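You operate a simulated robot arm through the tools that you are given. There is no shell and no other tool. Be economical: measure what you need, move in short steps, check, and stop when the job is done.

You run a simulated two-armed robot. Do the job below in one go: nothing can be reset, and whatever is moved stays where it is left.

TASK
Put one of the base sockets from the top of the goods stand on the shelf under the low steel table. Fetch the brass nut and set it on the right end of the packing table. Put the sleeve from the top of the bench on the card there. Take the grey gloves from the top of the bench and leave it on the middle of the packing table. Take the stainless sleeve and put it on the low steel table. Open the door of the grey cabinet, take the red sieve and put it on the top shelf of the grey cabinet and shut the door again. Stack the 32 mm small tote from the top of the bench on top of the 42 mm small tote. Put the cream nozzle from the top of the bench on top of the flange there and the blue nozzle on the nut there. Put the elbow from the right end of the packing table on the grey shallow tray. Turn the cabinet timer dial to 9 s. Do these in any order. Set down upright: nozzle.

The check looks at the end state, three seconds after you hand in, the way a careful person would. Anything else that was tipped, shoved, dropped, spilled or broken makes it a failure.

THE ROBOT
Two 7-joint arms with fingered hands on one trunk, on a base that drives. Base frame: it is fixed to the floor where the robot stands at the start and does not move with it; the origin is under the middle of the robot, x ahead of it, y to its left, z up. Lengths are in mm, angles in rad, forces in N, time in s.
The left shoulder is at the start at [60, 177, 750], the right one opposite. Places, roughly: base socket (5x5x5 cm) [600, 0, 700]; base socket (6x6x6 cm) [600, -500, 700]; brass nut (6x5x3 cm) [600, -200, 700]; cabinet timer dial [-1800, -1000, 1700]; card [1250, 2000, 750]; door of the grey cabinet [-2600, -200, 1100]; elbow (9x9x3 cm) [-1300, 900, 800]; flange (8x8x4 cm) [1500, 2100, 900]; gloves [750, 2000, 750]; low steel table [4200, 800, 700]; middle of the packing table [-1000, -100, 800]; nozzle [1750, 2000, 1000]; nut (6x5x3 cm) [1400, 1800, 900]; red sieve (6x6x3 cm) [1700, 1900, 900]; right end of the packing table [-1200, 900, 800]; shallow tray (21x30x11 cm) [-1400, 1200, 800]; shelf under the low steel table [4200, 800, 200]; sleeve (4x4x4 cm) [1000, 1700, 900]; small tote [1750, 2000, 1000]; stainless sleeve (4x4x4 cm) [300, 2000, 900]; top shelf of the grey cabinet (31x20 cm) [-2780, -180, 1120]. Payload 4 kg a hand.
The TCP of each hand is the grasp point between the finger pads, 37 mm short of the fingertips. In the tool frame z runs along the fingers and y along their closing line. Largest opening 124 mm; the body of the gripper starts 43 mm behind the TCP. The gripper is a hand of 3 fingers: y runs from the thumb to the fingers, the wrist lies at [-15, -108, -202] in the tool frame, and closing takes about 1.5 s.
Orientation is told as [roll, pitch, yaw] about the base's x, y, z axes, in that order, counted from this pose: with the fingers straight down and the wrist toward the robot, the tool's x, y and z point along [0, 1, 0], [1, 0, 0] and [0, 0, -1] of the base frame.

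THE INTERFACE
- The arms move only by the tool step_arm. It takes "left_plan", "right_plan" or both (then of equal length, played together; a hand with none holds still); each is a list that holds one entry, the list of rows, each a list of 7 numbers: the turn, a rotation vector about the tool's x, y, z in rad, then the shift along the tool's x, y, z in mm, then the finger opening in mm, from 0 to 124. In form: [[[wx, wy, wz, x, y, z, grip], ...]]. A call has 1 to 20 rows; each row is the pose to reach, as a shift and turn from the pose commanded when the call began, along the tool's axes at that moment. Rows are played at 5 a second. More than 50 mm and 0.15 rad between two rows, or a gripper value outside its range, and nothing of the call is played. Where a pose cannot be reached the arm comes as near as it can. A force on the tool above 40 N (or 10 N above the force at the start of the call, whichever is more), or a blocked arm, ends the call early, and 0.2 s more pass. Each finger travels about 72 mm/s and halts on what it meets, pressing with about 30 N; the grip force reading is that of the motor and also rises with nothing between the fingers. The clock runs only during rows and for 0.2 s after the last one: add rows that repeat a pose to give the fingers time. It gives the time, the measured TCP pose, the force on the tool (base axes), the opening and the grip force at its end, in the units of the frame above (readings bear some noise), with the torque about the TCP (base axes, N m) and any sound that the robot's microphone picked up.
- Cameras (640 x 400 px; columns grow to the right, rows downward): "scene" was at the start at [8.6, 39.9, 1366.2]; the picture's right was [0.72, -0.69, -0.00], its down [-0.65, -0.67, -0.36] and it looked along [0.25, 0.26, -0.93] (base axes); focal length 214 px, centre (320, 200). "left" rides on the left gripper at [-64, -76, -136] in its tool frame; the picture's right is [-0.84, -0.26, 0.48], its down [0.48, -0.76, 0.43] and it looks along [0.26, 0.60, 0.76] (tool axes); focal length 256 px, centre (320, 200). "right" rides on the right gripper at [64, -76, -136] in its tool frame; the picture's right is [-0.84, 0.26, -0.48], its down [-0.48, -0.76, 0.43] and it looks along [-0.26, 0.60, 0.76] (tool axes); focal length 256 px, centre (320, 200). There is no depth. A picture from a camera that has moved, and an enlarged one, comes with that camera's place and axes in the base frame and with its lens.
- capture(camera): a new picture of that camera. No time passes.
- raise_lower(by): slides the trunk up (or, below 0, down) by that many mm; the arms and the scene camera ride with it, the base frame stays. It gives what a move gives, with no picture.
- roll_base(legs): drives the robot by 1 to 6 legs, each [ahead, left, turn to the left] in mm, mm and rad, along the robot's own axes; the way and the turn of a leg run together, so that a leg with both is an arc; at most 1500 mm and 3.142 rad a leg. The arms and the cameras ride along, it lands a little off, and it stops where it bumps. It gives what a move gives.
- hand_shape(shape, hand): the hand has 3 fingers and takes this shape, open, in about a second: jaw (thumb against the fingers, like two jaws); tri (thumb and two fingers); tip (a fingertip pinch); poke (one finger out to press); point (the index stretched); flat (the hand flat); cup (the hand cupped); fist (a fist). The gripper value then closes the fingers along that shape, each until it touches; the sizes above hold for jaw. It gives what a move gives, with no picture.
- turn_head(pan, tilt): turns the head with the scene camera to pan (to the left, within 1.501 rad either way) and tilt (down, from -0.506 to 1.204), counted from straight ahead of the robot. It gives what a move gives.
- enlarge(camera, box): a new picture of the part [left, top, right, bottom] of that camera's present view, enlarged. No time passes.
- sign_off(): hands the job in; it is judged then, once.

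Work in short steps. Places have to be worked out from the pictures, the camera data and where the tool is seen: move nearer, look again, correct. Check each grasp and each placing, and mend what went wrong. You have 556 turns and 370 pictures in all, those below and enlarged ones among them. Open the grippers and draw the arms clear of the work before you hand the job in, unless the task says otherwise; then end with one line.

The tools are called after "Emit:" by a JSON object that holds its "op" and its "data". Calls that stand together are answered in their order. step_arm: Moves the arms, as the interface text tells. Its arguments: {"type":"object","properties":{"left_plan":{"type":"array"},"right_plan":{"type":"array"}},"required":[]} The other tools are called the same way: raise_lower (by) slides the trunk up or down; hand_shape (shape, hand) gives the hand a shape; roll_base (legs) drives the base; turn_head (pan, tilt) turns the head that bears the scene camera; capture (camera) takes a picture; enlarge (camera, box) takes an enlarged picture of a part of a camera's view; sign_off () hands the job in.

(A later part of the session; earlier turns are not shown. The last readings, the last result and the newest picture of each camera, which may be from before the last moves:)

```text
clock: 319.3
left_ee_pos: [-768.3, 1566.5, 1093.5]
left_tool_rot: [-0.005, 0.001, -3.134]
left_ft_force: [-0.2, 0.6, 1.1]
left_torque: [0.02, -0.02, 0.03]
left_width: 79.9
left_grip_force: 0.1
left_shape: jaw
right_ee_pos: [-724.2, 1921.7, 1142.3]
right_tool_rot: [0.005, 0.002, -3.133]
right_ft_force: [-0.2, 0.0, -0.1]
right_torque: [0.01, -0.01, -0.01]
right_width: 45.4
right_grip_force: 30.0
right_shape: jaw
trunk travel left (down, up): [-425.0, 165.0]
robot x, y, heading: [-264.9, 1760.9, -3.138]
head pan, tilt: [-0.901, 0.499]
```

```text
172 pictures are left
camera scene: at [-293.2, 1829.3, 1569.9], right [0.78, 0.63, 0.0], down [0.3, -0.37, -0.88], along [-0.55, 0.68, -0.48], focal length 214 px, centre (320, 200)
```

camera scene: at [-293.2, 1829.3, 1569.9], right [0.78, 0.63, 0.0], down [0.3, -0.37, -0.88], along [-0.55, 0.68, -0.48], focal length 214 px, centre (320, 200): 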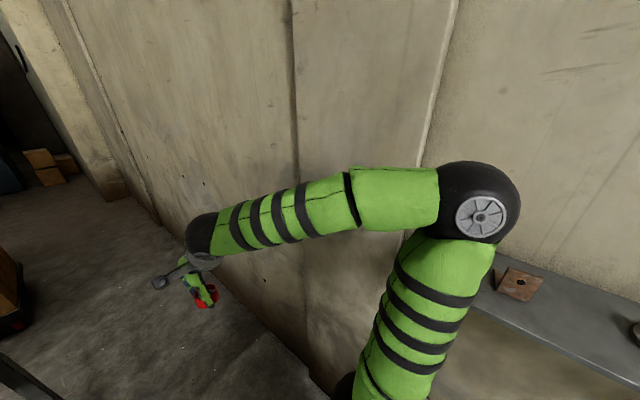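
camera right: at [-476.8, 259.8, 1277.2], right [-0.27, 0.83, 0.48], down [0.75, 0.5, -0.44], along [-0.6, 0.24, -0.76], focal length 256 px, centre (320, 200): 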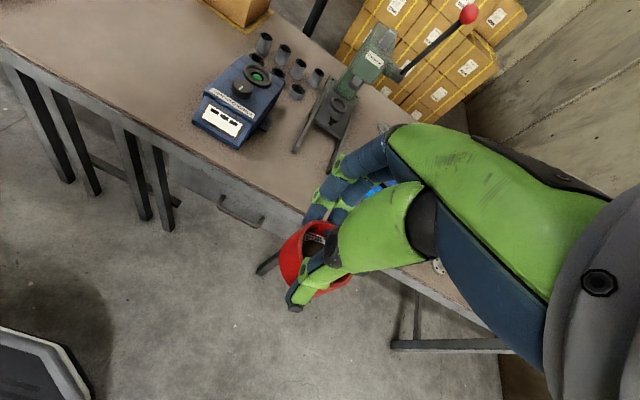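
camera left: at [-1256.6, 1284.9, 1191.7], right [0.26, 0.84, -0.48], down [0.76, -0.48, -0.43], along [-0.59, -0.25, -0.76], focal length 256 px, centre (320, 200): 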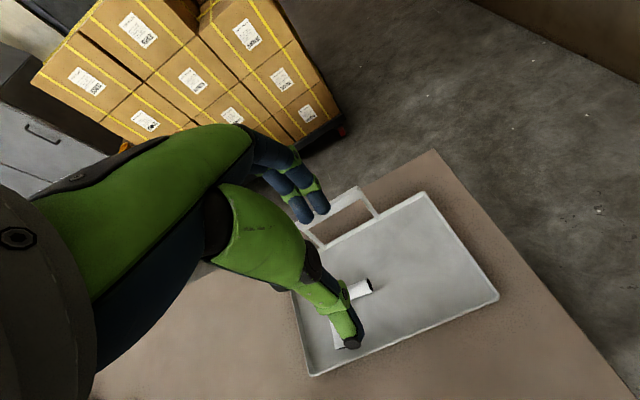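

The right elbow is almost at the wall. I turn to face −y (arms then reach over the table) and strafe along the gap instead.

Emit:
{"op": "roll_base", "data": {"legs": [[0, 0, 1.567], [0, -850, 0], [0, -850, 0]]}}

Emit:
{"op": "turn_head", "data": {"pan": -0.3, "tilt": 0.5}}

Emit:
{"op": "capture", "data": {"camera": "scene"}}

```text
clock: 331.6
left_ee_pos: [-1753.1, 1234.1, 1093.8]
left_tool_rot: [-0.005, 0.0, -1.558]
left_ft_force: [-0.8, -0.3, -0.1]
left_torque: [-0.01, -0.01, 0.0]
left_width: 80.1
left_grip_force: 0.0
left_shape: jaw
right_ee_pos: [-2107.3, 1275.9, 1142.2]
right_tool_rot: [0.007, 0.001, -1.557]
right_ft_force: [-0.3, -0.2, -0.1]
right_torque: [0.0, -0.01, 0.03]
right_width: 45.1
right_grip_force: 29.8
right_shape: jaw
trunk travel left (down, up): [-425.0, 165.0]
robot x, y, heading: [-1944.4, 1734.5, -1.554]
head pan, tilt: [-0.901, 0.499]
```

```text
clock: 332.6
left_ee_pos: [-1751.3, 1231.9, 1093.9]
left_tool_rot: [-0.004, 0.002, -1.559]
left_ft_force: [0.1, 0.2, -0.3]
left_torque: [0.0, -0.04, -0.02]
left_width: 79.7
left_grip_force: 0.2
left_shape: jaw
right_ee_pos: [-2107.3, 1275.7, 1142.0]
right_tool_rot: [0.004, 0.0, -1.556]
right_ft_force: [0.5, -0.5, -1.6]
right_torque: [-0.01, -0.02, 0.01]
right_width: 44.9
right_grip_force: 29.9
right_shape: jaw
trunk travel left (down, up): [-425.0, 165.0]
robot x, y, heading: [-1942.2, 1732.4, -1.561]
head pan, tilt: [-0.3, 0.499]
```

```text
171 pictures are left
camera scene: at [-1972.0, 1678.6, 1569.9], right [-0.96, 0.29, 0.0], down [0.14, 0.46, -0.88], along [-0.25, -0.84, -0.48], focal length 214 px, centre (320, 200)
```

scene: 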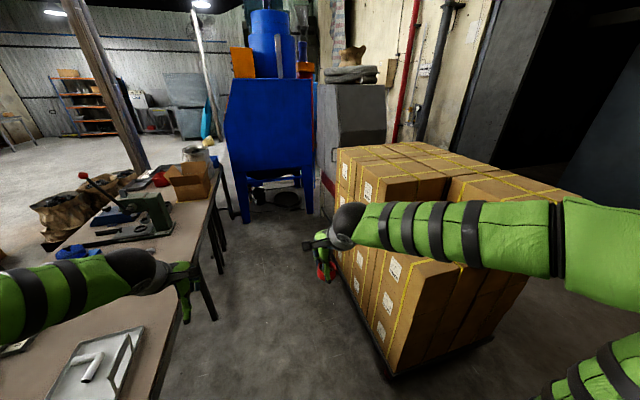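

I'm through the gap. Boxes are lower than the arms. I drive along behind the table to y≈150 and look at the cabinet.

Emit:
{"op": "roll_base", "data": {"legs": [[800, -15, 0], [750, 0, 0]]}}

Emit:
{"op": "turn_head", "data": {"pan": -1.2, "tilt": 0.35}}

Emit:
{"op": "capture", "data": {"camera": "scene"}}

```text
clock: 340.6
left_ee_pos: [-1743.2, -306.1, 1092.5]
left_tool_rot: [-0.004, 0.002, -1.552]
left_ft_force: [0.2, 0.2, 0.1]
left_torque: [-0.01, 0.01, -0.01]
left_width: 80.0
left_grip_force: 0.1
left_shape: jaw
right_ee_pos: [-2098.7, -266.0, 1142.3]
right_tool_rot: [0.004, 0.002, -1.549]
right_ft_force: [-0.3, 0.0, -1.1]
right_torque: [0.01, -0.03, -0.01]
right_width: 45.2
right_grip_force: 30.1
right_shape: jaw
trunk travel left (down, up): [-425.0, 165.0]
robot x, y, heading: [-1942.2, 195.4, -1.553]
head pan, tilt: [-0.3, 0.499]
```

```text
clock: 341.8
left_ee_pos: [-1742.8, -305.9, 1093.8]
left_tool_rot: [-0.005, 0.002, -1.552]
left_ft_force: [0.1, 0.4, -0.2]
left_torque: [-0.02, 0.0, -0.02]
left_width: 79.9
left_grip_force: 0.0
left_shape: jaw
right_ee_pos: [-2097.4, -265.1, 1142.3]
right_tool_rot: [0.005, 0.002, -1.551]
right_ft_force: [-0.8, 0.5, -1.2]
right_torque: [0.04, -0.03, 0.01]
right_width: 44.9
right_grip_force: 30.5
right_shape: jaw
trunk travel left (down, up): [-425.0, 165.0]
robot x, y, heading: [-1942.5, 195.0, -1.546]
head pan, tilt: [-1.201, 0.351]
```

```text
170 pictures are left
camera scene: at [-2027.0, 190.4, 1583.5], right [-0.38, 0.93, 0.0], down [0.32, 0.13, -0.94], along [-0.87, -0.36, -0.34], focal length 214 px, centre (320, 200)
```

scene: 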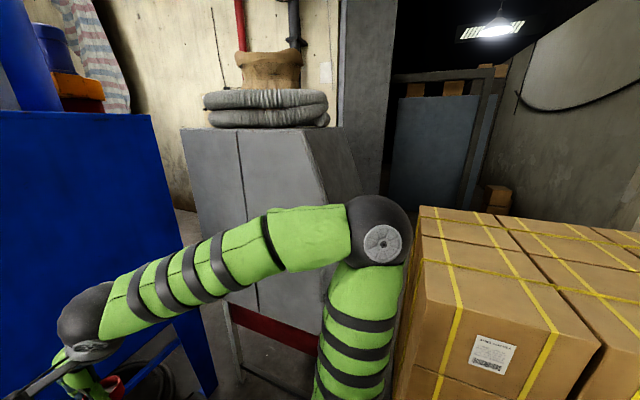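

Cabinet front spans y≈−595…−107 with a seam at y≈−338. I turn to face it and strafe left a little.

Emit:
{"op": "roll_base", "data": {"legs": [[0, 0, -1.59], [30, 250, 0]]}}

Emit:
{"op": "turn_head", "data": {"pan": 0.1, "tilt": 0.4}}

Emit:
{"op": "capture", "data": {"camera": "scene"}}

```text
clock: 347.4
left_ee_pos: [-2470.7, -245.2, 1093.2]
left_tool_rot: [-0.004, 0.002, -3.131]
left_ft_force: [-0.5, -0.5, -0.2]
left_torque: [0.02, 0.0, -0.04]
left_width: 80.1
left_grip_force: 0.1
left_shape: jaw
right_ee_pos: [-2426.9, 109.5, 1142.2]
right_tool_rot: [0.002, 0.002, -3.13]
right_ft_force: [0.2, -0.1, -0.6]
right_torque: [0.01, -0.01, 0.01]
right_width: 44.9
right_grip_force: 29.5
right_shape: jaw
trunk travel left (down, up): [-425.0, 165.0]
robot x, y, heading: [-1966.2, -49.8, -3.129]
head pan, tilt: [-1.201, 0.351]
```

```text
clock: 348.9
left_ee_pos: [-2470.5, -243.7, 1093.5]
left_tool_rot: [-0.004, 0.002, -3.13]
left_ft_force: [-0.2, 0.2, -0.1]
left_torque: [0.01, -0.01, 0.03]
left_width: 80.2
left_grip_force: 0.1
left_shape: jaw
right_ee_pos: [-2426.5, 109.8, 1143.1]
right_tool_rot: [0.006, 0.0, -3.128]
right_ft_force: [-0.2, 0.6, -1.7]
right_torque: [0.0, -0.02, 0.01]
right_width: 44.7
right_grip_force: 30.3
right_shape: jaw
trunk travel left (down, up): [-425.0, 165.0]
robot x, y, heading: [-1967.4, -49.7, -3.133]
head pan, tilt: [0.099, 0.4]
```

```text
169 pictures are left
camera scene: at [-2029.3, -61.4, 1579.0], right [-0.11, 0.99, 0.0], down [0.39, 0.04, -0.92], along [-0.92, -0.1, -0.39], focal length 214 px, centre (320, 200)
```

scene: 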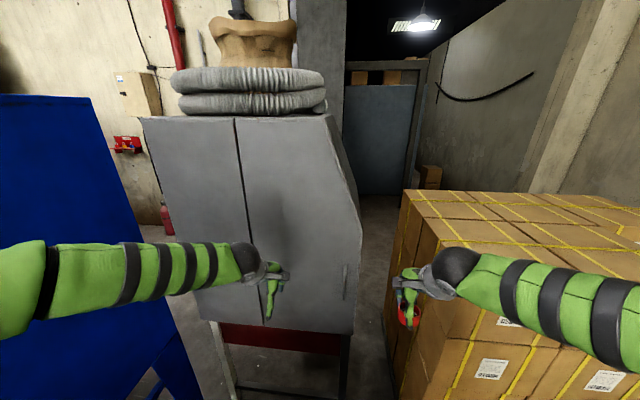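

There is a handle at the right edge of the right panel (≈y −40, z ≈1060); hinge on the seam side. I look closer.

Emit:
{"op": "enlarge", "data": {"camera": "scene", "box": [230, 200, 400, 350]}}

Emit:
{"op": "capture", "data": {"camera": "right"}}

Emit:
{"op": "capture", "data": {"camera": "left"}}

```text
2.67 times, centred on (315, 275) of scene
camera zoom: at [-2029.3, -61.4, 1579.0], right [-0.11, 0.99, 0.0], down [0.39, 0.04, -0.92], along [-0.92, -0.1, -0.39], focal length 572 px, centre (333, 0)
```

zoom: 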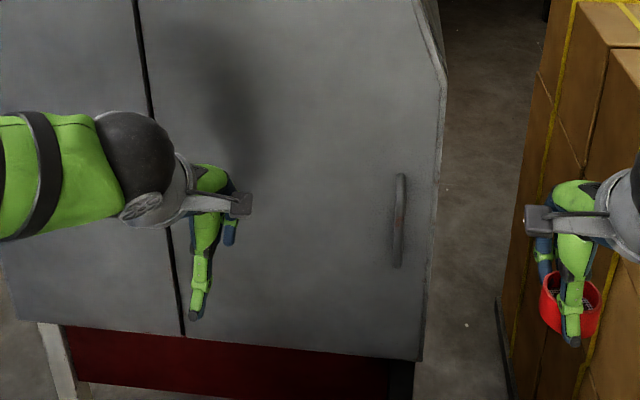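

```text
167 pictures are left
camera right: at [-2351.5, 49.1, 1279.6], right [-0.27, 0.84, 0.48], down [0.75, 0.49, -0.44], along [-0.6, 0.24, -0.76], focal length 256 px, centre (320, 200)
```

right: 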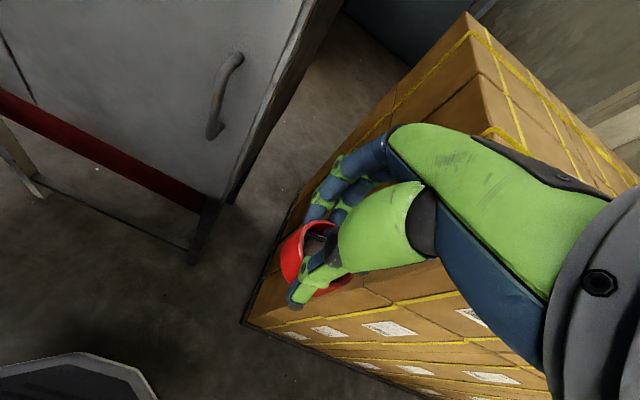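

```text
166 pictures are left
camera left: at [-2394.7, -179.7, 1230.3], right [0.25, 0.84, -0.48], down [0.77, -0.47, -0.44], along [-0.59, -0.26, -0.76], focal length 256 px, centre (320, 200)
```

left: 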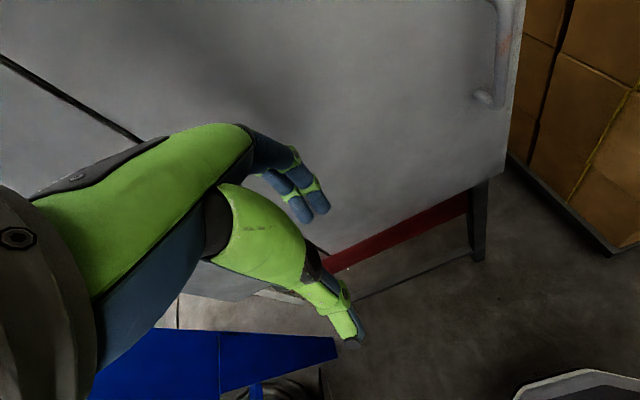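

Handle: vertical bar at y≈−39, x≈−2612, z 960–1085; hinge at the seam. I back up 75 mm and turn the left hand −90° (then I'll pitch it horizontal).

Emit:
{"op": "roll_base", "data": {"legs": [[-75, 0, -0.01]]}}

Emit:
{"op": "step_arm", "data": {"left_plan": [[[0, 0, 0.14, 0, 5, 0, 80], [0, 0, 0.28, 0, 10, 0, 80], [0, 0, 0.42, 0, 15, 0, 80], [0, 0, 0.56, 0, 20, 0, 80], [0, 0, 0.7, 0, 25, 0, 80], [0, 0, 0.84, 0, 30, 0, 80], [0, 0, 0.98, 0, 35, 0, 80], [0, 0, 1.12, 0, 40, 0, 80], [0, 0, 1.26, 0, 45, 0, 80], [0, 0, 1.4, 0, 50, 0, 80], [0, 0, 1.54, 0, 55, 0, 80], [0, 0, 1.57, 0, 60, 0, 80]]]}}

Emit:
{"op": "step_arm", "data": {"left_plan": [[[0, 0.14, 0, 0, 0, 0, 80], [0, 0.28, 0, 0, 0, 0, 80], [0, 0.42, 0, 0, 0, 0, 80], [0, 0.56, 0, 0, 0, 0, 80], [0, 0.7, 0, 0, 0, 0, 80], [0, 0.84, 0, 0, 0, 0, 80], [0, 0.98, 0, 0, 0, 0, 80], [0, 1.12, 0, 0, 0, 0, 80], [0, 1.26, 0, 0, 0, 0, 80], [0, 1.4, 0, 0, 0, 0, 80], [0, 1.5, 0, 0, 0, 0, 80], [0, 1.5, 0, 0, 0, 0, 80]]]}}

Emit:
{"op": "capture", "data": {"camera": "scene"}}

Emit:
{"op": "capture", "data": {"camera": "left"}}

```text
clock: 349.9
left_ee_pos: [-2395.8, -238.4, 1094.2]
left_tool_rot: [-0.004, -0.001, 3.142]
left_ft_force: [0.9, 1.0, 0.4]
left_torque: [0.0, 0.01, -0.01]
left_width: 80.0
left_grip_force: 0.0
left_shape: jaw
right_ee_pos: [-2348.6, 116.1, 1143.3]
right_tool_rot: [0.004, -0.001, -3.139]
right_ft_force: [0.2, -0.7, -0.3]
right_torque: [-0.02, 0.03, 0.01]
right_width: 44.6
right_grip_force: 30.2
right_shape: jaw
trunk travel left (down, up): [-425.0, 165.0]
robot x, y, heading: [-1892.8, -52.7, 3.141]
head pan, tilt: [0.099, 0.4]
```

```text
clock: 352.5
left_ee_pos: [-2456.8, -237.8, 1093.0]
left_tool_rot: [0.0, -0.002, 1.568]
left_ft_force: [-0.2, -0.5, 0.0]
left_torque: [0.01, 0.01, -0.02]
left_width: 79.7
left_grip_force: 0.1
left_shape: jaw
right_ee_pos: [-2350.3, 117.5, 1142.7]
right_tool_rot: [0.006, 0.002, -3.14]
right_ft_force: [0.6, -0.6, -2.4]
right_torque: [0.02, -0.03, 0.0]
right_width: 44.6
right_grip_force: 29.7
right_shape: jaw
trunk travel left (down, up): [-425.0, 165.0]
robot x, y, heading: [-1886.0, -49.2, 3.146]
head pan, tilt: [0.099, 0.4]
```

```text
clock: 355.1
left_ee_pos: [-2448.5, -260.1, 1133.4]
left_tool_rot: [0.973, 0.132, 1.606]
left_ft_force: [-0.2, -0.4, 0.5]
left_torque: [-0.02, 0.02, -0.03]
left_width: 80.1
left_grip_force: 0.1
left_shape: jaw
left hand out of reach, approached as far as the arm can: row 7, 8, 9, 10, 11, 12
right_ee_pos: [-2349.1, 116.8, 1142.4]
right_tool_rot: [0.004, -0.001, -3.141]
right_ft_force: [0.3, 0.2, -0.6]
right_torque: [0.01, -0.01, -0.04]
right_width: 44.7
right_grip_force: 30.4
right_shape: jaw
trunk travel left (down, up): [-425.0, 165.0]
robot x, y, heading: [-1893.0, -50.5, 3.144]
head pan, tilt: [0.099, 0.4]
```

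```text
165 pictures are left
camera scene: at [-1953.4, -60.3, 1579.0], right [-0.1, 1.0, 0.0], down [0.39, 0.04, -0.92], along [-0.92, -0.09, -0.39], focal length 214 px, centre (320, 200)
```

scene: 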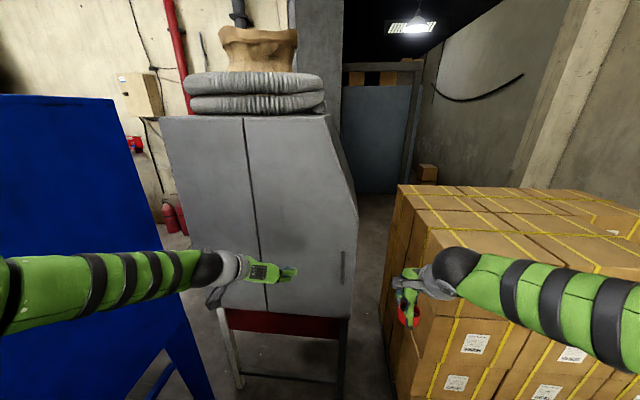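

```text
164 pictures are left
camera left: at [-2297.3, -326.1, 1167.3], right [0.09, -0.38, -0.92], down [-0.61, -0.75, 0.25], along [-0.79, 0.54, -0.29], focal length 256 px, centre (320, 200)
```

left: 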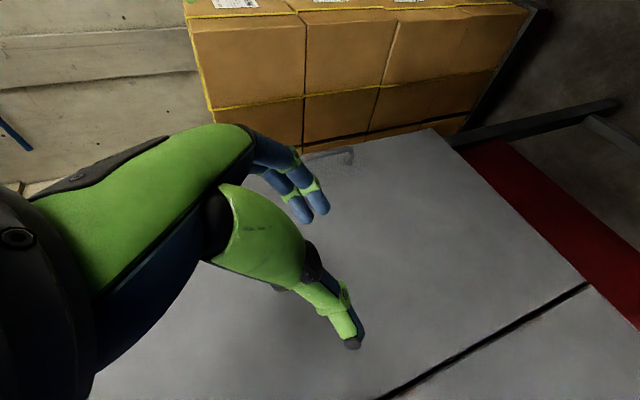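

The wrist limits pitch to ~0.9 rad; that's enough to clamp a vertical bar obliquely. I return the command to ~0.8 rad pitch.

Emit:
{"op": "step_arm", "data": {"left_plan": [[[0, -0.14, 0, 0, 0, 0, 80], [0, -0.28, 0, 0, 0, 0, 80], [0, -0.42, 0, 0, 0, 0, 80], [0, -0.56, 0, 0, 0, 0, 80], [0, -0.7, 0, 0, 0, 0, 80], [0, -0.72, 0, 0, 0, 0, 80]]]}}

```text
clock: 356.5
left_ee_pos: [-2450.7, -258.1, 1133.4]
left_tool_rot: [0.25, 0.132, 1.606]
left_ft_force: [-0.2, -0.1, -0.4]
left_torque: [-0.04, 0.04, 0.02]
left_width: 79.7
left_grip_force: 0.0
left_shape: jaw
right_ee_pos: [-2350.0, 115.8, 1141.2]
right_tool_rot: [0.005, 0.003, -3.14]
right_ft_force: [0.0, -0.3, -0.9]
right_torque: [0.01, -0.01, -0.03]
right_width: 44.7
right_grip_force: 29.9
right_shape: jaw
trunk travel left (down, up): [-425.0, 165.0]
robot x, y, heading: [-1891.7, -49.6, 3.14]
head pan, tilt: [0.099, 0.4]
```

Emit:
{"op": "step_arm", "data": {"left_plan": [[[-0.02, 0.09, -0.006, 12, 36, 8, 70], [-0.04, 0.18, -0.011, 24, 73, 17, 70], [-0.064, 0.27, -0.017, 36, 110, 26, 70], [-0.085, 0.36, -0.022, 48, 146, 34, 70], [-0.107, 0.46, -0.028, 60, 183, 43, 70], [-0.128, 0.55, -0.033, 71, 219, 51, 70], [-0.128, 0.55, -0.033, 71, 219, 51, 70]]]}}

Emit:
{"op": "capture", "data": {"camera": "left"}}

Emit:
{"op": "enlarge", "data": {"camera": "scene", "box": [230, 190, 400, 320]}}

```text
clock: 358.1
left_ee_pos: [-2539.3, -51.3, 1074.5]
left_tool_rot: [0.802, 0.006, 1.569]
left_ft_force: [0.9, 0.7, 0.2]
left_torque: [0.03, -0.01, 0.01]
left_width: 70.3
left_grip_force: 0.1
left_shape: jaw
right_ee_pos: [-2350.1, 116.4, 1142.1]
right_tool_rot: [0.005, 0.002, -3.139]
right_ft_force: [0.8, 0.0, -0.5]
right_torque: [-0.02, -0.05, 0.0]
right_width: 44.8
right_grip_force: 29.8
right_shape: jaw
trunk travel left (down, up): [-425.0, 165.0]
robot x, y, heading: [-1894.3, -50.0, 3.137]
head pan, tilt: [0.099, 0.4]
```

```text
163 pictures are left
camera left: at [-2396.7, -126.3, 1123.3], right [0.24, -0.26, -0.94], down [-0.65, -0.76, 0.05], along [-0.72, 0.6, -0.35], focal length 256 px, centre (320, 200)
```

left: 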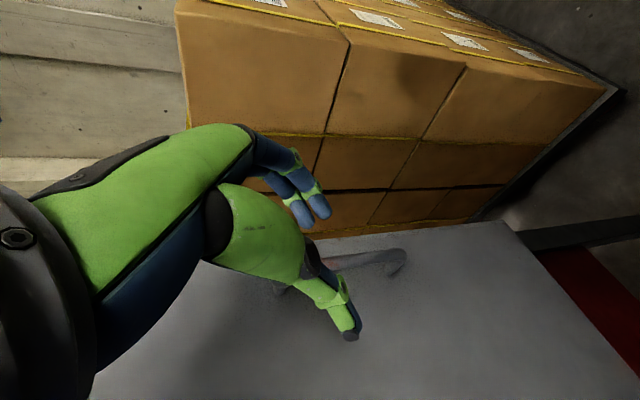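

```text
3.08 times, centred on (315, 255) of scene
camera zoom: at [-1954.3, -60.7, 1579.0], right [-0.1, 1.0, 0.0], down [0.39, 0.04, -0.92], along [-0.92, -0.09, -0.39], focal length 660 px, centre (335, 31)
```

zoom: 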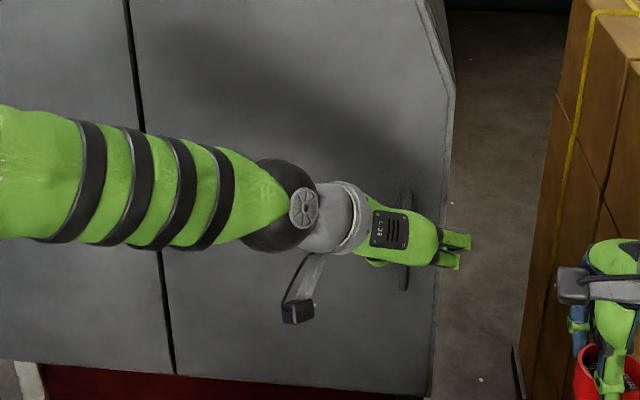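

Hand is in front of the handle; bar confirmed at y≈−39. I shift +12 in y and advance 85 mm along the fingers, then close.

Emit:
{"op": "step_arm", "data": {"left_plan": [[[0, 0, 0, 0, 12, 10, 70], [0, 0, 0, 0, 12, 40, 70], [0, 0, 0, 0, 12, 65, 70], [0, 0, 0, 0, 12, 84, 70], [0, 0, 0, 0, 12, 84, 50], [0, 0, 0, 0, 12, 84, 30], [0, 0, 0, 0, 12, 84, 10], [0, 0, 0, 0, 12, 84, 5], [0, 0, 0, 0, 12, 84, 5], [0, 0, 0, 0, 12, 84, 5]]]}}

Emit:
{"op": "capture", "data": {"camera": "left"}}

```text
clock: 360.3
left_ee_pos: [-2600.6, -42.4, 1015.8]
left_tool_rot: [0.799, 0.004, 1.575]
left_ft_force: [0.1, -21.1, -0.3]
left_torque: [0.18, 0.04, -0.12]
left_width: 14.0
left_grip_force: 29.9
left_shape: jaw
right_ee_pos: [-2350.4, 113.5, 1141.8]
right_tool_rot: [0.003, 0.001, -3.14]
right_ft_force: [0.3, -0.9, -1.6]
right_torque: [-0.04, -0.01, 0.01]
right_width: 44.5
right_grip_force: 29.8
right_shape: jaw
trunk travel left (down, up): [-425.0, 165.0]
robot x, y, heading: [-1887.8, -50.8, -3.142]
head pan, tilt: [0.099, 0.4]
```

```text
161 pictures are left
camera left: at [-2457.1, -117.6, 1064.6], right [0.24, -0.26, -0.94], down [-0.65, -0.76, 0.05], along [-0.73, 0.59, -0.35], focal length 256 px, centre (320, 200)
```

left: 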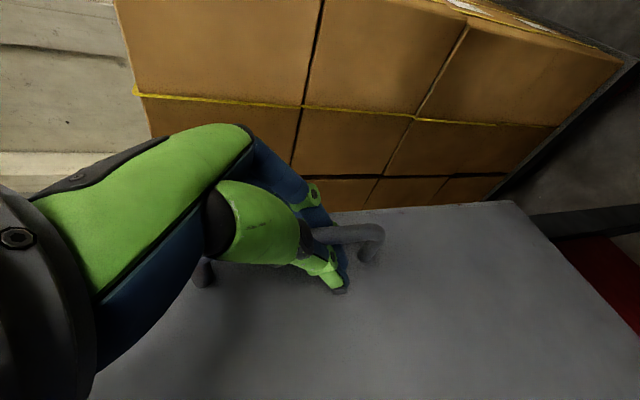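

The bar is gripped (14 mm). I pull along the door's arc (hinge ≈(−2650,−362)), first to 20°.

Emit:
{"op": "step_arm", "data": {"left_plan": [[[0, 0, 0, 0, -3, 0, 3], [-0.0626, 0, 0.0608, -19, -8, -20, 3], [-0.125, 0, 0.1216, -38, -16, -39, 3], [-0.188, 0, 0.1825, -56, -26, -57, 3], [-0.25, 0, 0.243, -73.5, -38, -76, 3], [-0.25, 0, 0.243, -73.5, -38, -76, 3]]]}}

Emit:
{"op": "capture", "data": {"camera": "scene"}}

```text
clock: 361.7
left_ee_pos: [-2492.5, -74.7, 1014.5]
left_tool_rot: [0.797, 0.006, 1.221]
left_ft_force: [0.1, 0.2, 1.5]
left_torque: [0.3, -0.11, -0.02]
left_width: 10.4
left_grip_force: 30.1
left_shape: jaw
right_ee_pos: [-2349.8, 116.1, 1142.6]
right_tool_rot: [0.005, 0.001, -3.14]
right_ft_force: [-0.3, 0.0, -1.2]
right_torque: [0.04, -0.02, 0.02]
right_width: 44.6
right_grip_force: 30.0
right_shape: jaw
trunk travel left (down, up): [-425.0, 165.0]
robot x, y, heading: [-1892.2, -48.8, 3.139]
head pan, tilt: [0.099, 0.4]
```

```text
160 pictures are left
camera scene: at [-1954.4, -60.5, 1579.0], right [-0.1, 1.0, 0.0], down [0.39, 0.04, -0.92], along [-0.92, -0.09, -0.39], focal length 214 px, centre (320, 200)
```

scene: 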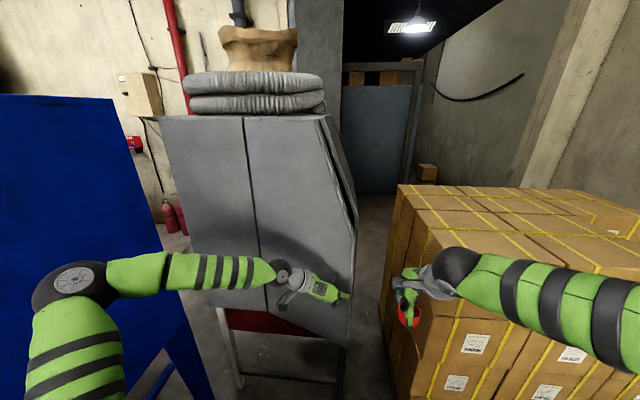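

The door follows well. I continue to 45°.

Emit:
{"op": "step_arm", "data": {"left_plan": [[[-0.0626, 0, 0.0608, -19, -5.5, -20, 3], [-0.125, 0, 0.1216, -38, -13, -39, 3], [-0.188, 0, 0.1825, -56, -23.5, -57.6, 3], [-0.25, 0, 0.243, -74, -35.5, -76, 3], [-0.313, 0, 0.304, -90, -50, -93, 3], [-0.313, 0, 0.304, -90, -50, -93, 3]]]}}

Emit:
{"op": "capture", "data": {"camera": "scene"}}

```text
clock: 363.1
left_ee_pos: [-2386.6, -166.3, 1017.4]
left_tool_rot: [0.796, 0.006, 0.781]
left_ft_force: [22.1, 17.8, -1.9]
left_torque: [0.31, -0.45, 0.1]
left_width: 4.4
left_grip_force: 29.9
left_shape: jaw
right_ee_pos: [-2348.3, 118.1, 1143.0]
right_tool_rot: [0.007, -0.001, -3.14]
right_ft_force: [0.1, 0.2, -1.1]
right_torque: [-0.01, 0.0, 0.0]
right_width: 44.8
right_grip_force: 29.6
right_shape: jaw
trunk travel left (down, up): [-425.0, 165.0]
robot x, y, heading: [-1890.7, -51.0, 3.139]
head pan, tilt: [0.099, 0.4]
```

```text
159 pictures are left
camera scene: at [-1952.0, -58.5, 1579.0], right [-0.1, 1.0, 0.0], down [0.39, 0.04, -0.92], along [-0.92, -0.09, -0.39], focal length 214 px, centre (320, 200)
```

scene: 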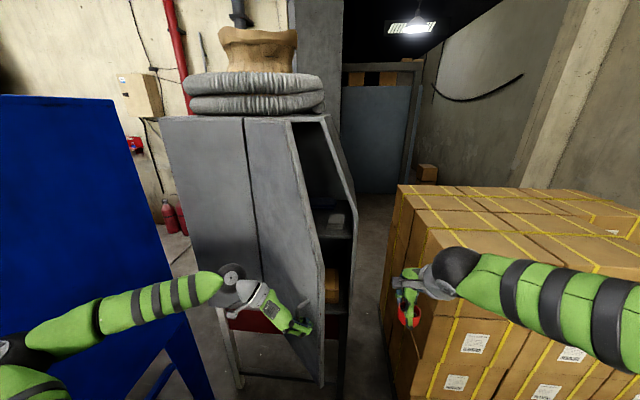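

The fitted arc centre is ≈(−2628,−360), R 316. I continue pulling along it to ≈70°.

Emit:
{"op": "step_arm", "data": {"left_plan": [[[-0.075, 0, 0.073, -17.8, 9.9, -18.3, 3], [-0.138, 0, 0.134, -36.6, 3.3, -37.6, 3], [-0.2, 0, 0.195, -54.8, -5.5, -56.4, 3], [-0.263, 0, 0.256, -72.5, -16.3, -74.6, 3], [-0.325, 0, 0.316, -89.2, -29.6, -91.8, 3], [-0.325, 0, 0.316, -89.2, -29.6, -91.8, 3]]]}}

Emit:
{"op": "capture", "data": {"camera": "scene"}}

```text
clock: 364.5
left_ee_pos: [-2320.5, -281.5, 1014.7]
left_tool_rot: [0.795, 0.001, 0.332]
left_ft_force: [-10.0, -3.3, 11.9]
left_torque: [0.08, -0.39, 0.13]
left_width: 8.8
left_grip_force: 29.8
left_shape: jaw
right_ee_pos: [-2350.0, 115.7, 1142.6]
right_tool_rot: [0.005, 0.002, -3.139]
right_ft_force: [-0.8, -0.4, -1.7]
right_torque: [-0.04, 0.0, 0.01]
right_width: 44.6
right_grip_force: 30.0
right_shape: jaw
trunk travel left (down, up): [-425.0, 165.0]
robot x, y, heading: [-1892.1, -49.1, 3.139]
head pan, tilt: [0.099, 0.4]
```

```text
158 pictures are left
camera scene: at [-1954.8, -60.4, 1579.0], right [-0.1, 1.0, 0.0], down [0.39, 0.04, -0.92], along [-0.92, -0.09, -0.39], focal length 214 px, centre (320, 200)
```

scene: 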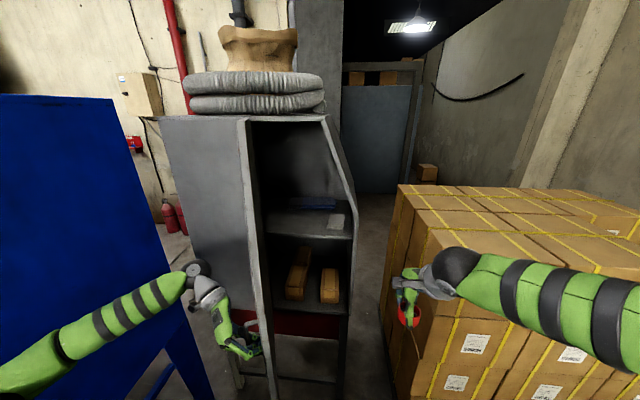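

The door stands ~70° open and the interior is visible. I keep holding it and look at the top shelf.

Emit:
{"op": "enlarge", "data": {"camera": "scene", "box": [235, 110, 375, 320]}}

```text
1.90 times, centred on (305, 215) of scene
camera zoom: at [-1954.8, -60.4, 1579.0], right [-0.1, 1.0, 0.0], down [0.39, 0.04, -0.92], along [-0.92, -0.09, -0.39], focal length 408 px, centre (349, 171)
```

zoom: 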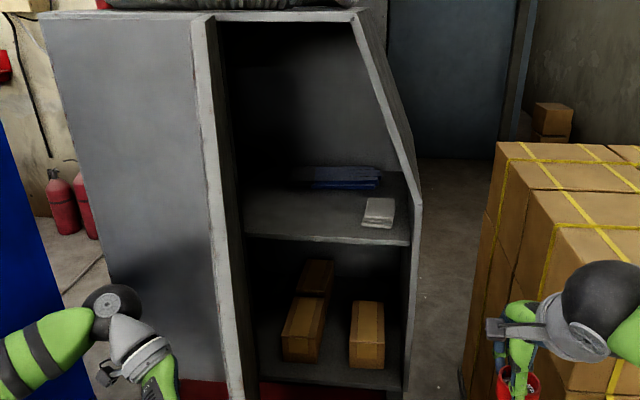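

Shelf free spot at about (−2735,−200). To reach I must raise the trunk and come closer, so I release the handle and retract the left hand.

Emit:
{"op": "step_arm", "data": {"left_plan": [[[0, 0, 0, 0, 0, 0, 20], [0, 0, 0, 0, 0, 0, 45], [0, 0, 0, 0, 0, 0, 70], [0, 0, 0, 0, 0, -25, 70], [0, 0, 0, 0, 0, -65, 70], [0, 0, 0, -20, 0, -100, 70], [0, 0, 0, -50, 0, -130, 70], [0, 0, 0, -80, 0, -150, 70]]]}}

Emit:
{"op": "capture", "data": {"camera": "scene"}}

```text
clock: 366.3
left_ee_pos: [-2265.8, -433.0, 1066.1]
left_tool_rot: [0.795, 0.004, 0.331]
left_ft_force: [-0.2, 0.0, -0.5]
left_torque: [0.0, -0.01, 0.01]
left_width: 69.9
left_grip_force: 0.0
left_shape: jaw
right_ee_pos: [-2350.5, 115.6, 1141.1]
right_tool_rot: [0.006, 0.003, -3.139]
right_ft_force: [0.3, 0.2, -1.2]
right_torque: [-0.02, 0.0, 0.0]
right_width: 44.7
right_grip_force: 29.5
right_shape: jaw
trunk travel left (down, up): [-425.0, 165.0]
robot x, y, heading: [-1891.9, -51.2, 3.147]
head pan, tilt: [0.099, 0.4]
```

```text
156 pictures are left
camera scene: at [-1954.2, -60.9, 1579.0], right [-0.1, 1.0, 0.0], down [0.39, 0.04, -0.92], along [-0.92, -0.09, -0.39], focal length 214 px, centre (320, 200)
```

scene: 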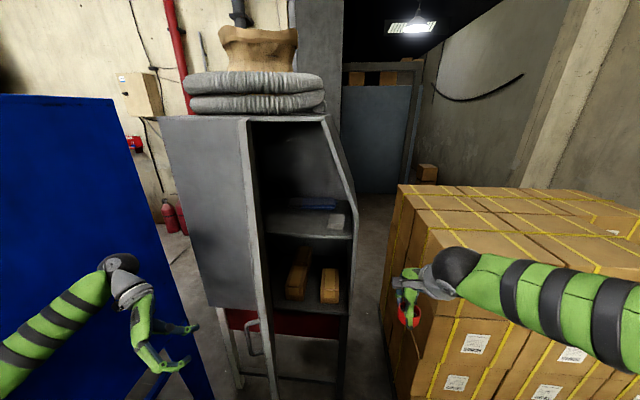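

The door stays open. I drive forward 95 and raise the trunk 165, then bring the right hand in front of the opening at shelf height.

Emit:
{"op": "roll_base", "data": {"legs": [[95, 0, 0]]}}

Emit:
{"op": "raise_lower", "data": {"by": 164}}

Emit:
{"op": "step_arm", "data": {"right_plan": [[[0, 0, 0, 45, 0, 0, 36], [0, 0, 0, 90, 0, 0, 36], [0, 0, 0, 135, 10, 0, 36], [0, 0, 0, 180, 20, 0, 36], [0, 0, 0, 225, 30, 10, 36], [0, 0, 0, 265, 45, 25, 36], [0, 0, 0, 300, 60, 45, 36], [0, 0, 0, 316, 75, 60, 36], [0, 0, 0, 316, 75, 60, 36]]]}}

Emit:
{"op": "capture", "data": {"camera": "right"}}

Emit:
{"op": "capture", "data": {"camera": "scene"}}

```text
clock: 367.4
left_ee_pos: [-2362.1, -434.8, 1065.2]
left_tool_rot: [0.795, 0.002, 0.332]
left_ft_force: [-0.3, 0.0, 0.2]
left_torque: [0.04, -0.01, -0.01]
left_width: 69.6
left_grip_force: 0.0
left_shape: jaw
right_ee_pos: [-2445.6, 114.8, 1141.8]
right_tool_rot: [0.006, 0.0, -3.138]
right_ft_force: [-0.3, -0.3, -1.7]
right_torque: [-0.02, -0.02, -0.01]
right_width: 44.9
right_grip_force: 30.5
right_shape: jaw
trunk travel left (down, up): [-425.0, 165.0]
robot x, y, heading: [-1986.9, -51.6, -3.138]
head pan, tilt: [0.099, 0.4]
```

```text
clock: 369.3
left_ee_pos: [-2361.1, -434.1, 1229.4]
left_tool_rot: [0.794, 0.002, 0.334]
left_ft_force: [-0.2, -0.6, 0.1]
left_torque: [0.03, -0.02, 0.0]
left_width: 69.7
left_grip_force: 0.0
left_shape: jaw
right_ee_pos: [-2445.2, 114.7, 1304.9]
right_tool_rot: [0.007, 0.001, -3.138]
right_ft_force: [0.4, 0.4, -0.9]
right_torque: [-0.04, 0.01, 0.01]
right_width: 44.7
right_grip_force: 29.7
right_shape: jaw
trunk travel left (down, up): [-589.0, 1.0]
robot x, y, heading: [-1988.2, -48.7, -3.138]
head pan, tilt: [0.099, 0.4]
```

```text
clock: 371.3
left_ee_pos: [-2361.0, -434.4, 1228.5]
left_tool_rot: [0.794, 0.004, 0.334]
left_ft_force: [0.1, 0.2, 0.3]
left_torque: [0.03, -0.01, -0.01]
left_width: 69.6
left_grip_force: 0.1
left_shape: jaw
right_ee_pos: [-2520.0, -201.6, 1248.4]
right_tool_rot: [0.007, 0.001, -3.137]
right_ft_force: [0.2, -0.3, -1.3]
right_torque: [-0.02, -0.05, 0.0]
right_width: 44.7
right_grip_force: 29.9
right_shape: jaw
trunk travel left (down, up): [-589.0, 1.0]
robot x, y, heading: [-1987.2, -49.4, -3.138]
head pan, tilt: [0.099, 0.4]
```

```text
155 pictures are left
camera right: at [-2445.6, -263.6, 1386.2], right [-0.26, 0.84, 0.48], down [0.76, 0.48, -0.44], along [-0.6, 0.25, -0.76], focal length 256 px, centre (320, 200)
```

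right: 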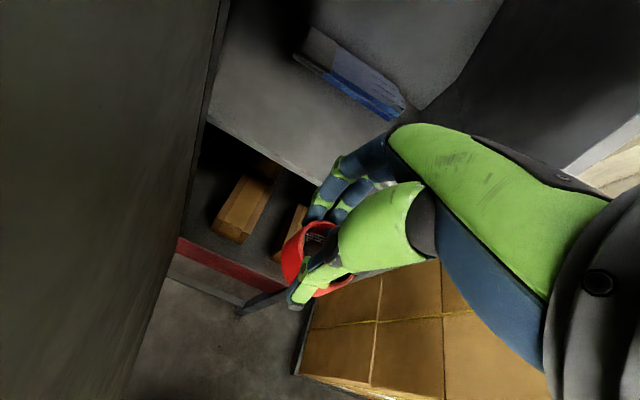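

```text
154 pictures are left
camera scene: at [-2048.9, -60.4, 1743.0], right [-0.1, 0.99, 0.0], down [0.39, 0.04, -0.92], along [-0.92, -0.09, -0.39], focal length 214 px, centre (320, 200)
```

scene: 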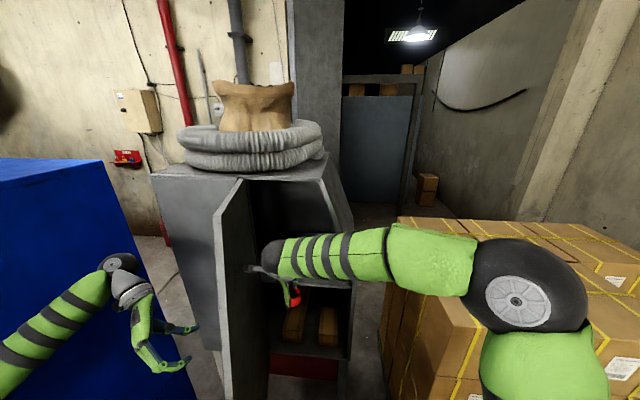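

Shelf front edge x≈−2682, z≈1120, cloth only behind x≈−2920. I move in to (−2745,−205) while lowering to z≈1200.

Emit:
{"op": "step_arm", "data": {"right_plan": [[[0, 0, 0, 0, 30, 20, 36], [0, 0, 0, 2, 65, 40, 36], [0, 0, 0, 3, 105, 45, 36], [0, 0, 0, 3, 145, 45, 36], [0, 0, 0, 3, 185, 45, 36], [0, 0, 0, 3, 225, 45, 36], [0, 0, 0, 3, 225, 45, 36]]]}}

Emit:
{"op": "capture", "data": {"camera": "right"}}

Emit:
{"op": "enlarge", "data": {"camera": "scene", "box": [200, 160, 400, 360]}}

```text
clock: 372.9
left_ee_pos: [-2360.2, -433.6, 1229.3]
left_tool_rot: [0.795, 0.002, 0.333]
left_ft_force: [-0.4, 0.1, 0.5]
left_torque: [-0.02, -0.02, -0.01]
left_width: 69.6
left_grip_force: 0.1
left_shape: jaw
right_ee_pos: [-2743.8, -204.3, 1201.6]
right_tool_rot: [0.005, 0.002, -3.138]
right_ft_force: [0.1, -0.3, -1.7]
right_torque: [-0.05, 0.0, 0.02]
right_width: 44.2
right_grip_force: 29.5
right_shape: jaw
trunk travel left (down, up): [-589.0, 1.0]
robot x, y, heading: [-1985.7, -54.4, -3.143]
head pan, tilt: [0.099, 0.4]
```

```text
153 pictures are left
camera right: at [-2669.1, -267.1, 1339.5], right [-0.26, 0.84, 0.48], down [0.76, 0.48, -0.44], along [-0.6, 0.25, -0.76], focal length 256 px, centre (320, 200)
```

right: 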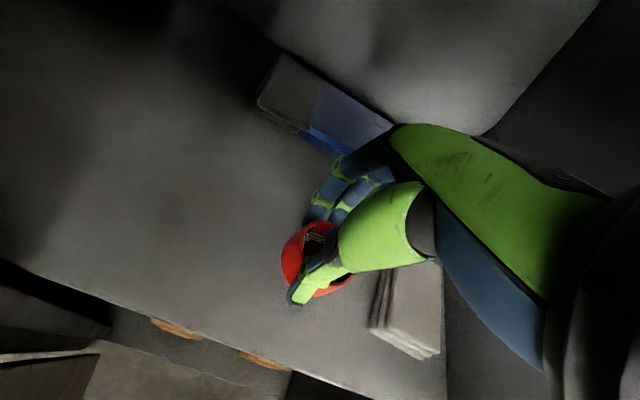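

```text
2.00 times, centred on (300, 260) of scene
camera zoom: at [-2048.5, -60.6, 1743.1], right [-0.1, 0.99, 0.0], down [0.39, 0.04, -0.92], along [-0.92, -0.09, -0.39], focal length 429 px, centre (360, 80)
```

zoom: 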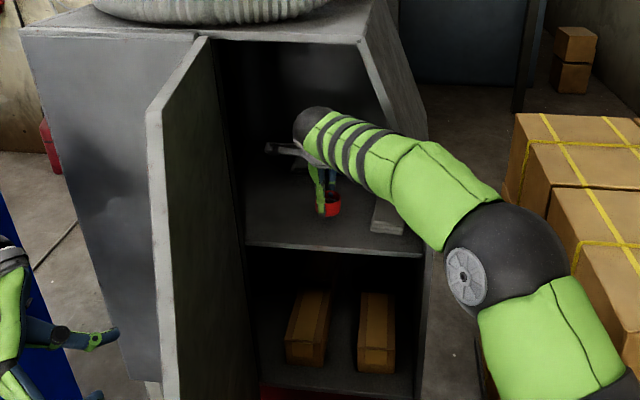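

Good position, clear of the pad and cloth. I lower to contact and release.

Emit:
{"op": "step_arm", "data": {"right_plan": [[[0, 0, 0, 0, 0, 15, 36], [0, 0, 0, 0, 0, 25, 36], [0, 0, 0, 0, 0, 31, 36], [0, 0, 0, 0, 0, 35, 36], [0, 0, 0, 0, 0, 39, 36], [0, 0, 0, 0, 0, 43, 36], [0, 0, 0, 0, 0, 47, 36]]]}}

Emit:
{"op": "capture", "data": {"camera": "right"}}

```text
clock: 374.5
left_ee_pos: [-2359.4, -433.6, 1228.7]
left_tool_rot: [0.794, 0.004, 0.333]
left_ft_force: [0.7, -0.1, -0.7]
left_torque: [-0.02, -0.03, 0.01]
left_width: 69.5
left_grip_force: 0.1
left_shape: jaw
right_ee_pos: [-2746.4, -206.9, 1167.6]
right_tool_rot: [0.017, -0.017, -3.137]
right_ft_force: [3.3, 0.3, 16.2]
right_torque: [0.19, 0.38, -0.07]
right_width: 47.1
right_grip_force: 29.8
right_shape: jaw
trunk travel left (down, up): [-589.0, 1.0]
robot x, y, heading: [-1984.0, -52.0, -3.14]
head pan, tilt: [0.099, 0.4]
stopped in row 7 (right hand): the force on the tool passed its limit (the readings are from after the stop); the commanded pose is now the measured one
```

```text
151 pictures are left
camera right: at [-2668.9, -268.3, 1305.4], right [-0.25, 0.84, 0.47], down [0.75, 0.48, -0.45], along [-0.61, 0.24, -0.75], focal length 256 px, centre (320, 200)
```

right: 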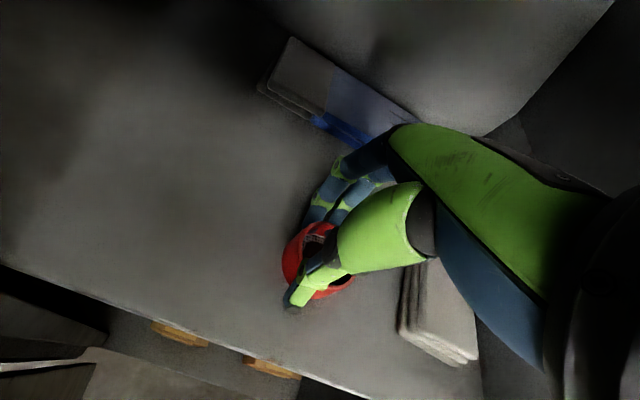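

Seated on the shelf. Open gradually with a slight rise, then lift.

Emit:
{"op": "step_arm", "data": {"right_plan": [[[0, 0, 0, 0, 0, 0, 52], [0, 0, 0, 0, 0, -2, 60], [0, 0, 0, 0, 0, -4, 70], [0, 0, 0, 0, 0, -7, 80], [0, 0, 0, 0, 0, -10, 86], [0, 0, 0, 0, 0, -10, 86], [0, 0, 0, 0, 0, -40, 86], [0, 0, 0, 0, 0, -70, 86]]]}}

Emit:
{"op": "capture", "data": {"camera": "right"}}

```text
clock: 376.3
left_ee_pos: [-2361.3, -434.0, 1228.5]
left_tool_rot: [0.794, 0.004, 0.334]
left_ft_force: [-0.5, -0.3, 0.2]
left_torque: [0.04, 0.01, -0.01]
left_width: 69.8
left_grip_force: 0.1
left_shape: jaw
right_ee_pos: [-2745.3, -205.8, 1234.1]
right_tool_rot: [0.012, -0.012, -3.137]
right_ft_force: [-0.5, -0.1, 0.0]
right_torque: [0.0, 0.04, 0.02]
right_width: 85.7
right_grip_force: 0.1
right_shape: jaw
trunk travel left (down, up): [-589.0, 1.0]
robot x, y, heading: [-1986.0, -49.9, -3.141]
head pan, tilt: [0.099, 0.4]
```

```text
150 pictures are left
camera right: at [-2668.9, -266.9, 1371.6], right [-0.26, 0.84, 0.47], down [0.75, 0.48, -0.45], along [-0.61, 0.24, -0.76], focal length 256 px, centre (320, 200)
```

right: 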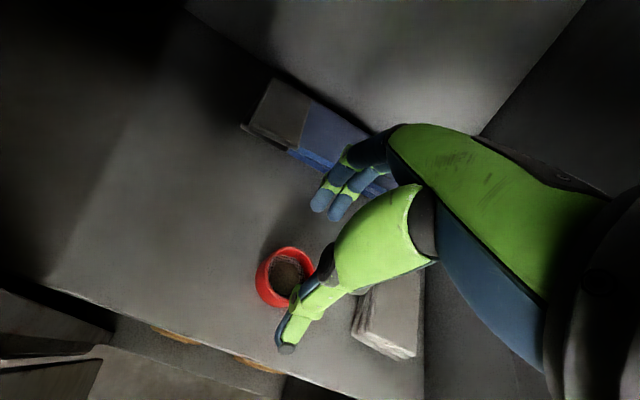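

The sieve stands on the top shelf. I withdraw the right hand out of the cabinet and to the right.

Emit:
{"op": "step_arm", "data": {"right_plan": [[[0, 0, 0, 0, -20, -15, 80], [0, 0, 0, 0, -60, -20, 60], [0, 0, 0, 0, -105, -20, 60], [0, 0, 0, 0, -150, -20, 60], [0, 0, 0, 0, -195, -20, 60], [0, 0, 0, 0, -240, -20, 60], [0, 0, 0, 0, -285, -20, 60], [0, 0, 0, -20, -310, -20, 60], [0, 0, 0, -65, -315, -20, 60], [0, 0, 0, -110, -315, -20, 60], [0, 0, 0, -155, -315, -20, 60], [0, 0, 0, -200, -315, -20, 60], [0, 0, 0, -245, -315, -20, 60], [0, 0, 0, -290, -315, -20, 60], [0, 0, 0, -330, -315, -20, 60]]]}}

Emit:
{"op": "enlarge", "data": {"camera": "scene", "box": [120, 140, 400, 380]}}

```text
clock: 379.5
left_ee_pos: [-2360.1, -433.6, 1229.0]
left_tool_rot: [0.793, 0.003, 0.332]
left_ft_force: [0.0, -0.7, 0.0]
left_torque: [-0.01, 0.01, -0.03]
left_width: 69.9
left_grip_force: 0.0
left_shape: jaw
right_ee_pos: [-2429.5, 125.5, 1247.5]
right_tool_rot: [0.013, -0.011, -3.138]
right_ft_force: [0.1, 0.2, -0.2]
right_torque: [0.02, 0.03, 0.01]
right_width: 60.4
right_grip_force: 0.2
right_shape: jaw
trunk travel left (down, up): [-589.0, 1.0]
robot x, y, heading: [-1984.8, -50.7, -3.14]
head pan, tilt: [0.099, 0.4]
```

```text
1.67 times, centred on (260, 260) of scene
camera zoom: at [-2048.7, -60.1, 1743.0], right [-0.1, 0.99, 0.0], down [0.39, 0.04, -0.92], along [-0.92, -0.09, -0.39], focal length 358 px, centre (420, 100)
```

zoom: 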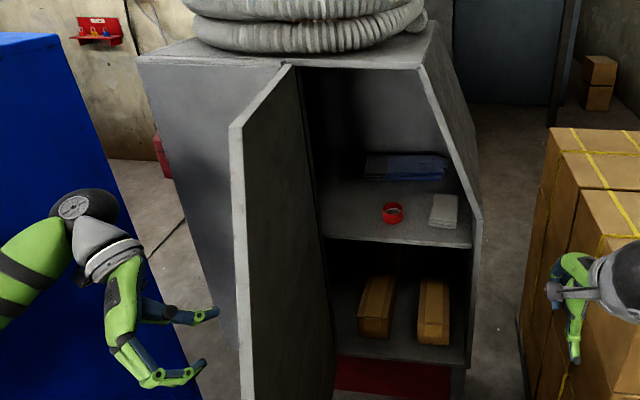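

Now I shut the door: the left hand (fingers closed) pushes the outer face along the closing arc, first to ~35°.

Emit:
{"op": "step_arm", "data": {"left_plan": [[[0, 0, 0, 10, 2, 10, 30], [0, 0, 0, 28, 5, 29, 0], [0, 0, 0, 56, 10, 57, 0], [0, 0, 0, 84, 15, 86.5, 0], [0.072, 0, -0.07, 99.7, 17, 102.5, 0], [0.136, 0, -0.132, 115.7, 18.8, 119, 0], [0.2, 0, -0.195, 131.7, 16.4, 135.5, 0], [0.265, 0, -0.258, 147.5, 14, 151.7, 0], [0.326, 0, -0.317, 162.9, 7.6, 167.6, 0], [0.387, 0, -0.376, 178.2, 1.1, 183.3, 0], [0.452, 0, -0.439, 192.7, -9, 198.2, 0]]]}}

Emit:
{"op": "capture", "data": {"camera": "scene"}}

```text
clock: 381.9
left_ee_pos: [-2459.1, -174.9, 1227.3]
left_tool_rot: [0.797, 0.005, 0.966]
left_ft_force: [-0.6, -0.6, -0.1]
left_torque: [0.0, -0.01, 0.0]
left_width: 0.1
left_grip_force: 29.5
left_shape: jaw
right_ee_pos: [-2428.7, 124.2, 1247.5]
right_tool_rot: [0.012, -0.01, -3.136]
right_ft_force: [-0.4, -0.5, -1.4]
right_torque: [0.02, -0.01, 0.01]
right_width: 60.4
right_grip_force: 0.1
right_shape: jaw
trunk travel left (down, up): [-589.0, 1.0]
robot x, y, heading: [-1982.9, -50.5, -3.141]
head pan, tilt: [0.099, 0.4]
```

```text
148 pictures are left
camera scene: at [-2049.2, -60.0, 1743.0], right [-0.1, 0.99, 0.0], down [0.39, 0.04, -0.92], along [-0.92, -0.09, -0.39], focal length 214 px, centre (320, 200)
```

scene: 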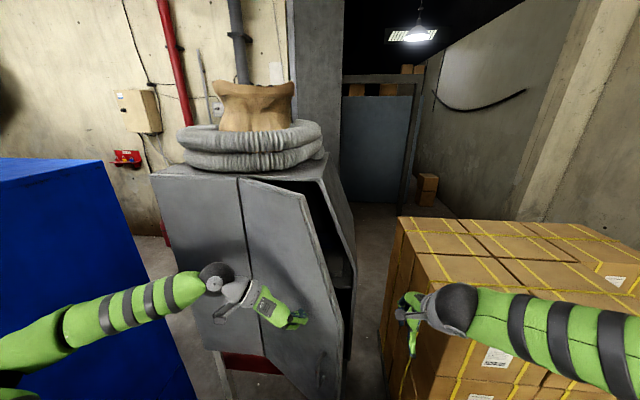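

Emit:
{"op": "step_arm", "data": {"left_plan": [[[0.0626, 0, -0.0608, 15.9, 3, 16.3, 0], [0.125, 0, -0.1216, 31.8, 4.4, 32.7, 0], [0.188, 0, -0.1825, 48.2, 3.2, 49.5, 0], [0.25, 0, -0.243, 63.6, 0, 65.5, 0], [0.313, 0, -0.304, 79.8, -5, 82.1, 0], [0.376, 0, -0.365, 94.9, -11.5, 97.7, 0], [0.438, 0, -0.426, 109.8, -20.2, 112.9, 0], [0.438, 0, -0.426, 115.5, -25.9, 118.8, 0], [0.438, 0, -0.426, 121.2, -31.6, 124.7, 0], [0.438, 0, -0.426, 127, -37.3, 130.6, 0]]]}}

Emit:
{"op": "capture", "data": {"camera": "scene"}}

```text
clock: 383.7
left_ee_pos: [-2599.9, -98.9, 1223.7]
left_tool_rot: [0.786, 0.007, 1.57]
left_ft_force: [23.7, -1.4, 4.2]
left_torque: [-0.09, -0.2, 0.22]
left_width: 0.2
left_grip_force: 30.1
left_shape: jaw
right_ee_pos: [-2428.2, 124.3, 1247.8]
right_tool_rot: [0.013, -0.013, -3.136]
right_ft_force: [-0.8, -0.6, -0.2]
right_torque: [0.0, -0.05, -0.01]
right_width: 60.3
right_grip_force: 0.1
right_shape: jaw
trunk travel left (down, up): [-589.0, 1.0]
robot x, y, heading: [-1986.4, -53.4, -3.142]
head pan, tilt: [0.099, 0.4]
stopped in row 9 (left hand): the force on the tool passed its limit (the readings are from after the stop); the commanded pose is now the measured one
```

```text
147 pictures are left
camera scene: at [-2045.7, -60.7, 1743.3], right [-0.1, 0.99, 0.0], down [0.39, 0.04, -0.92], along [-0.92, -0.09, -0.39], focal length 214 px, centre (320, 200)
```

scene: 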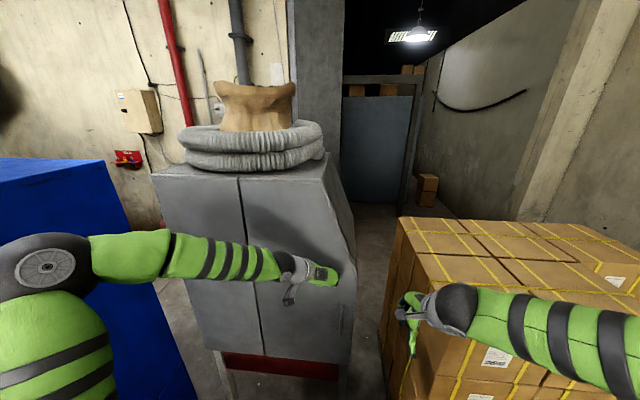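

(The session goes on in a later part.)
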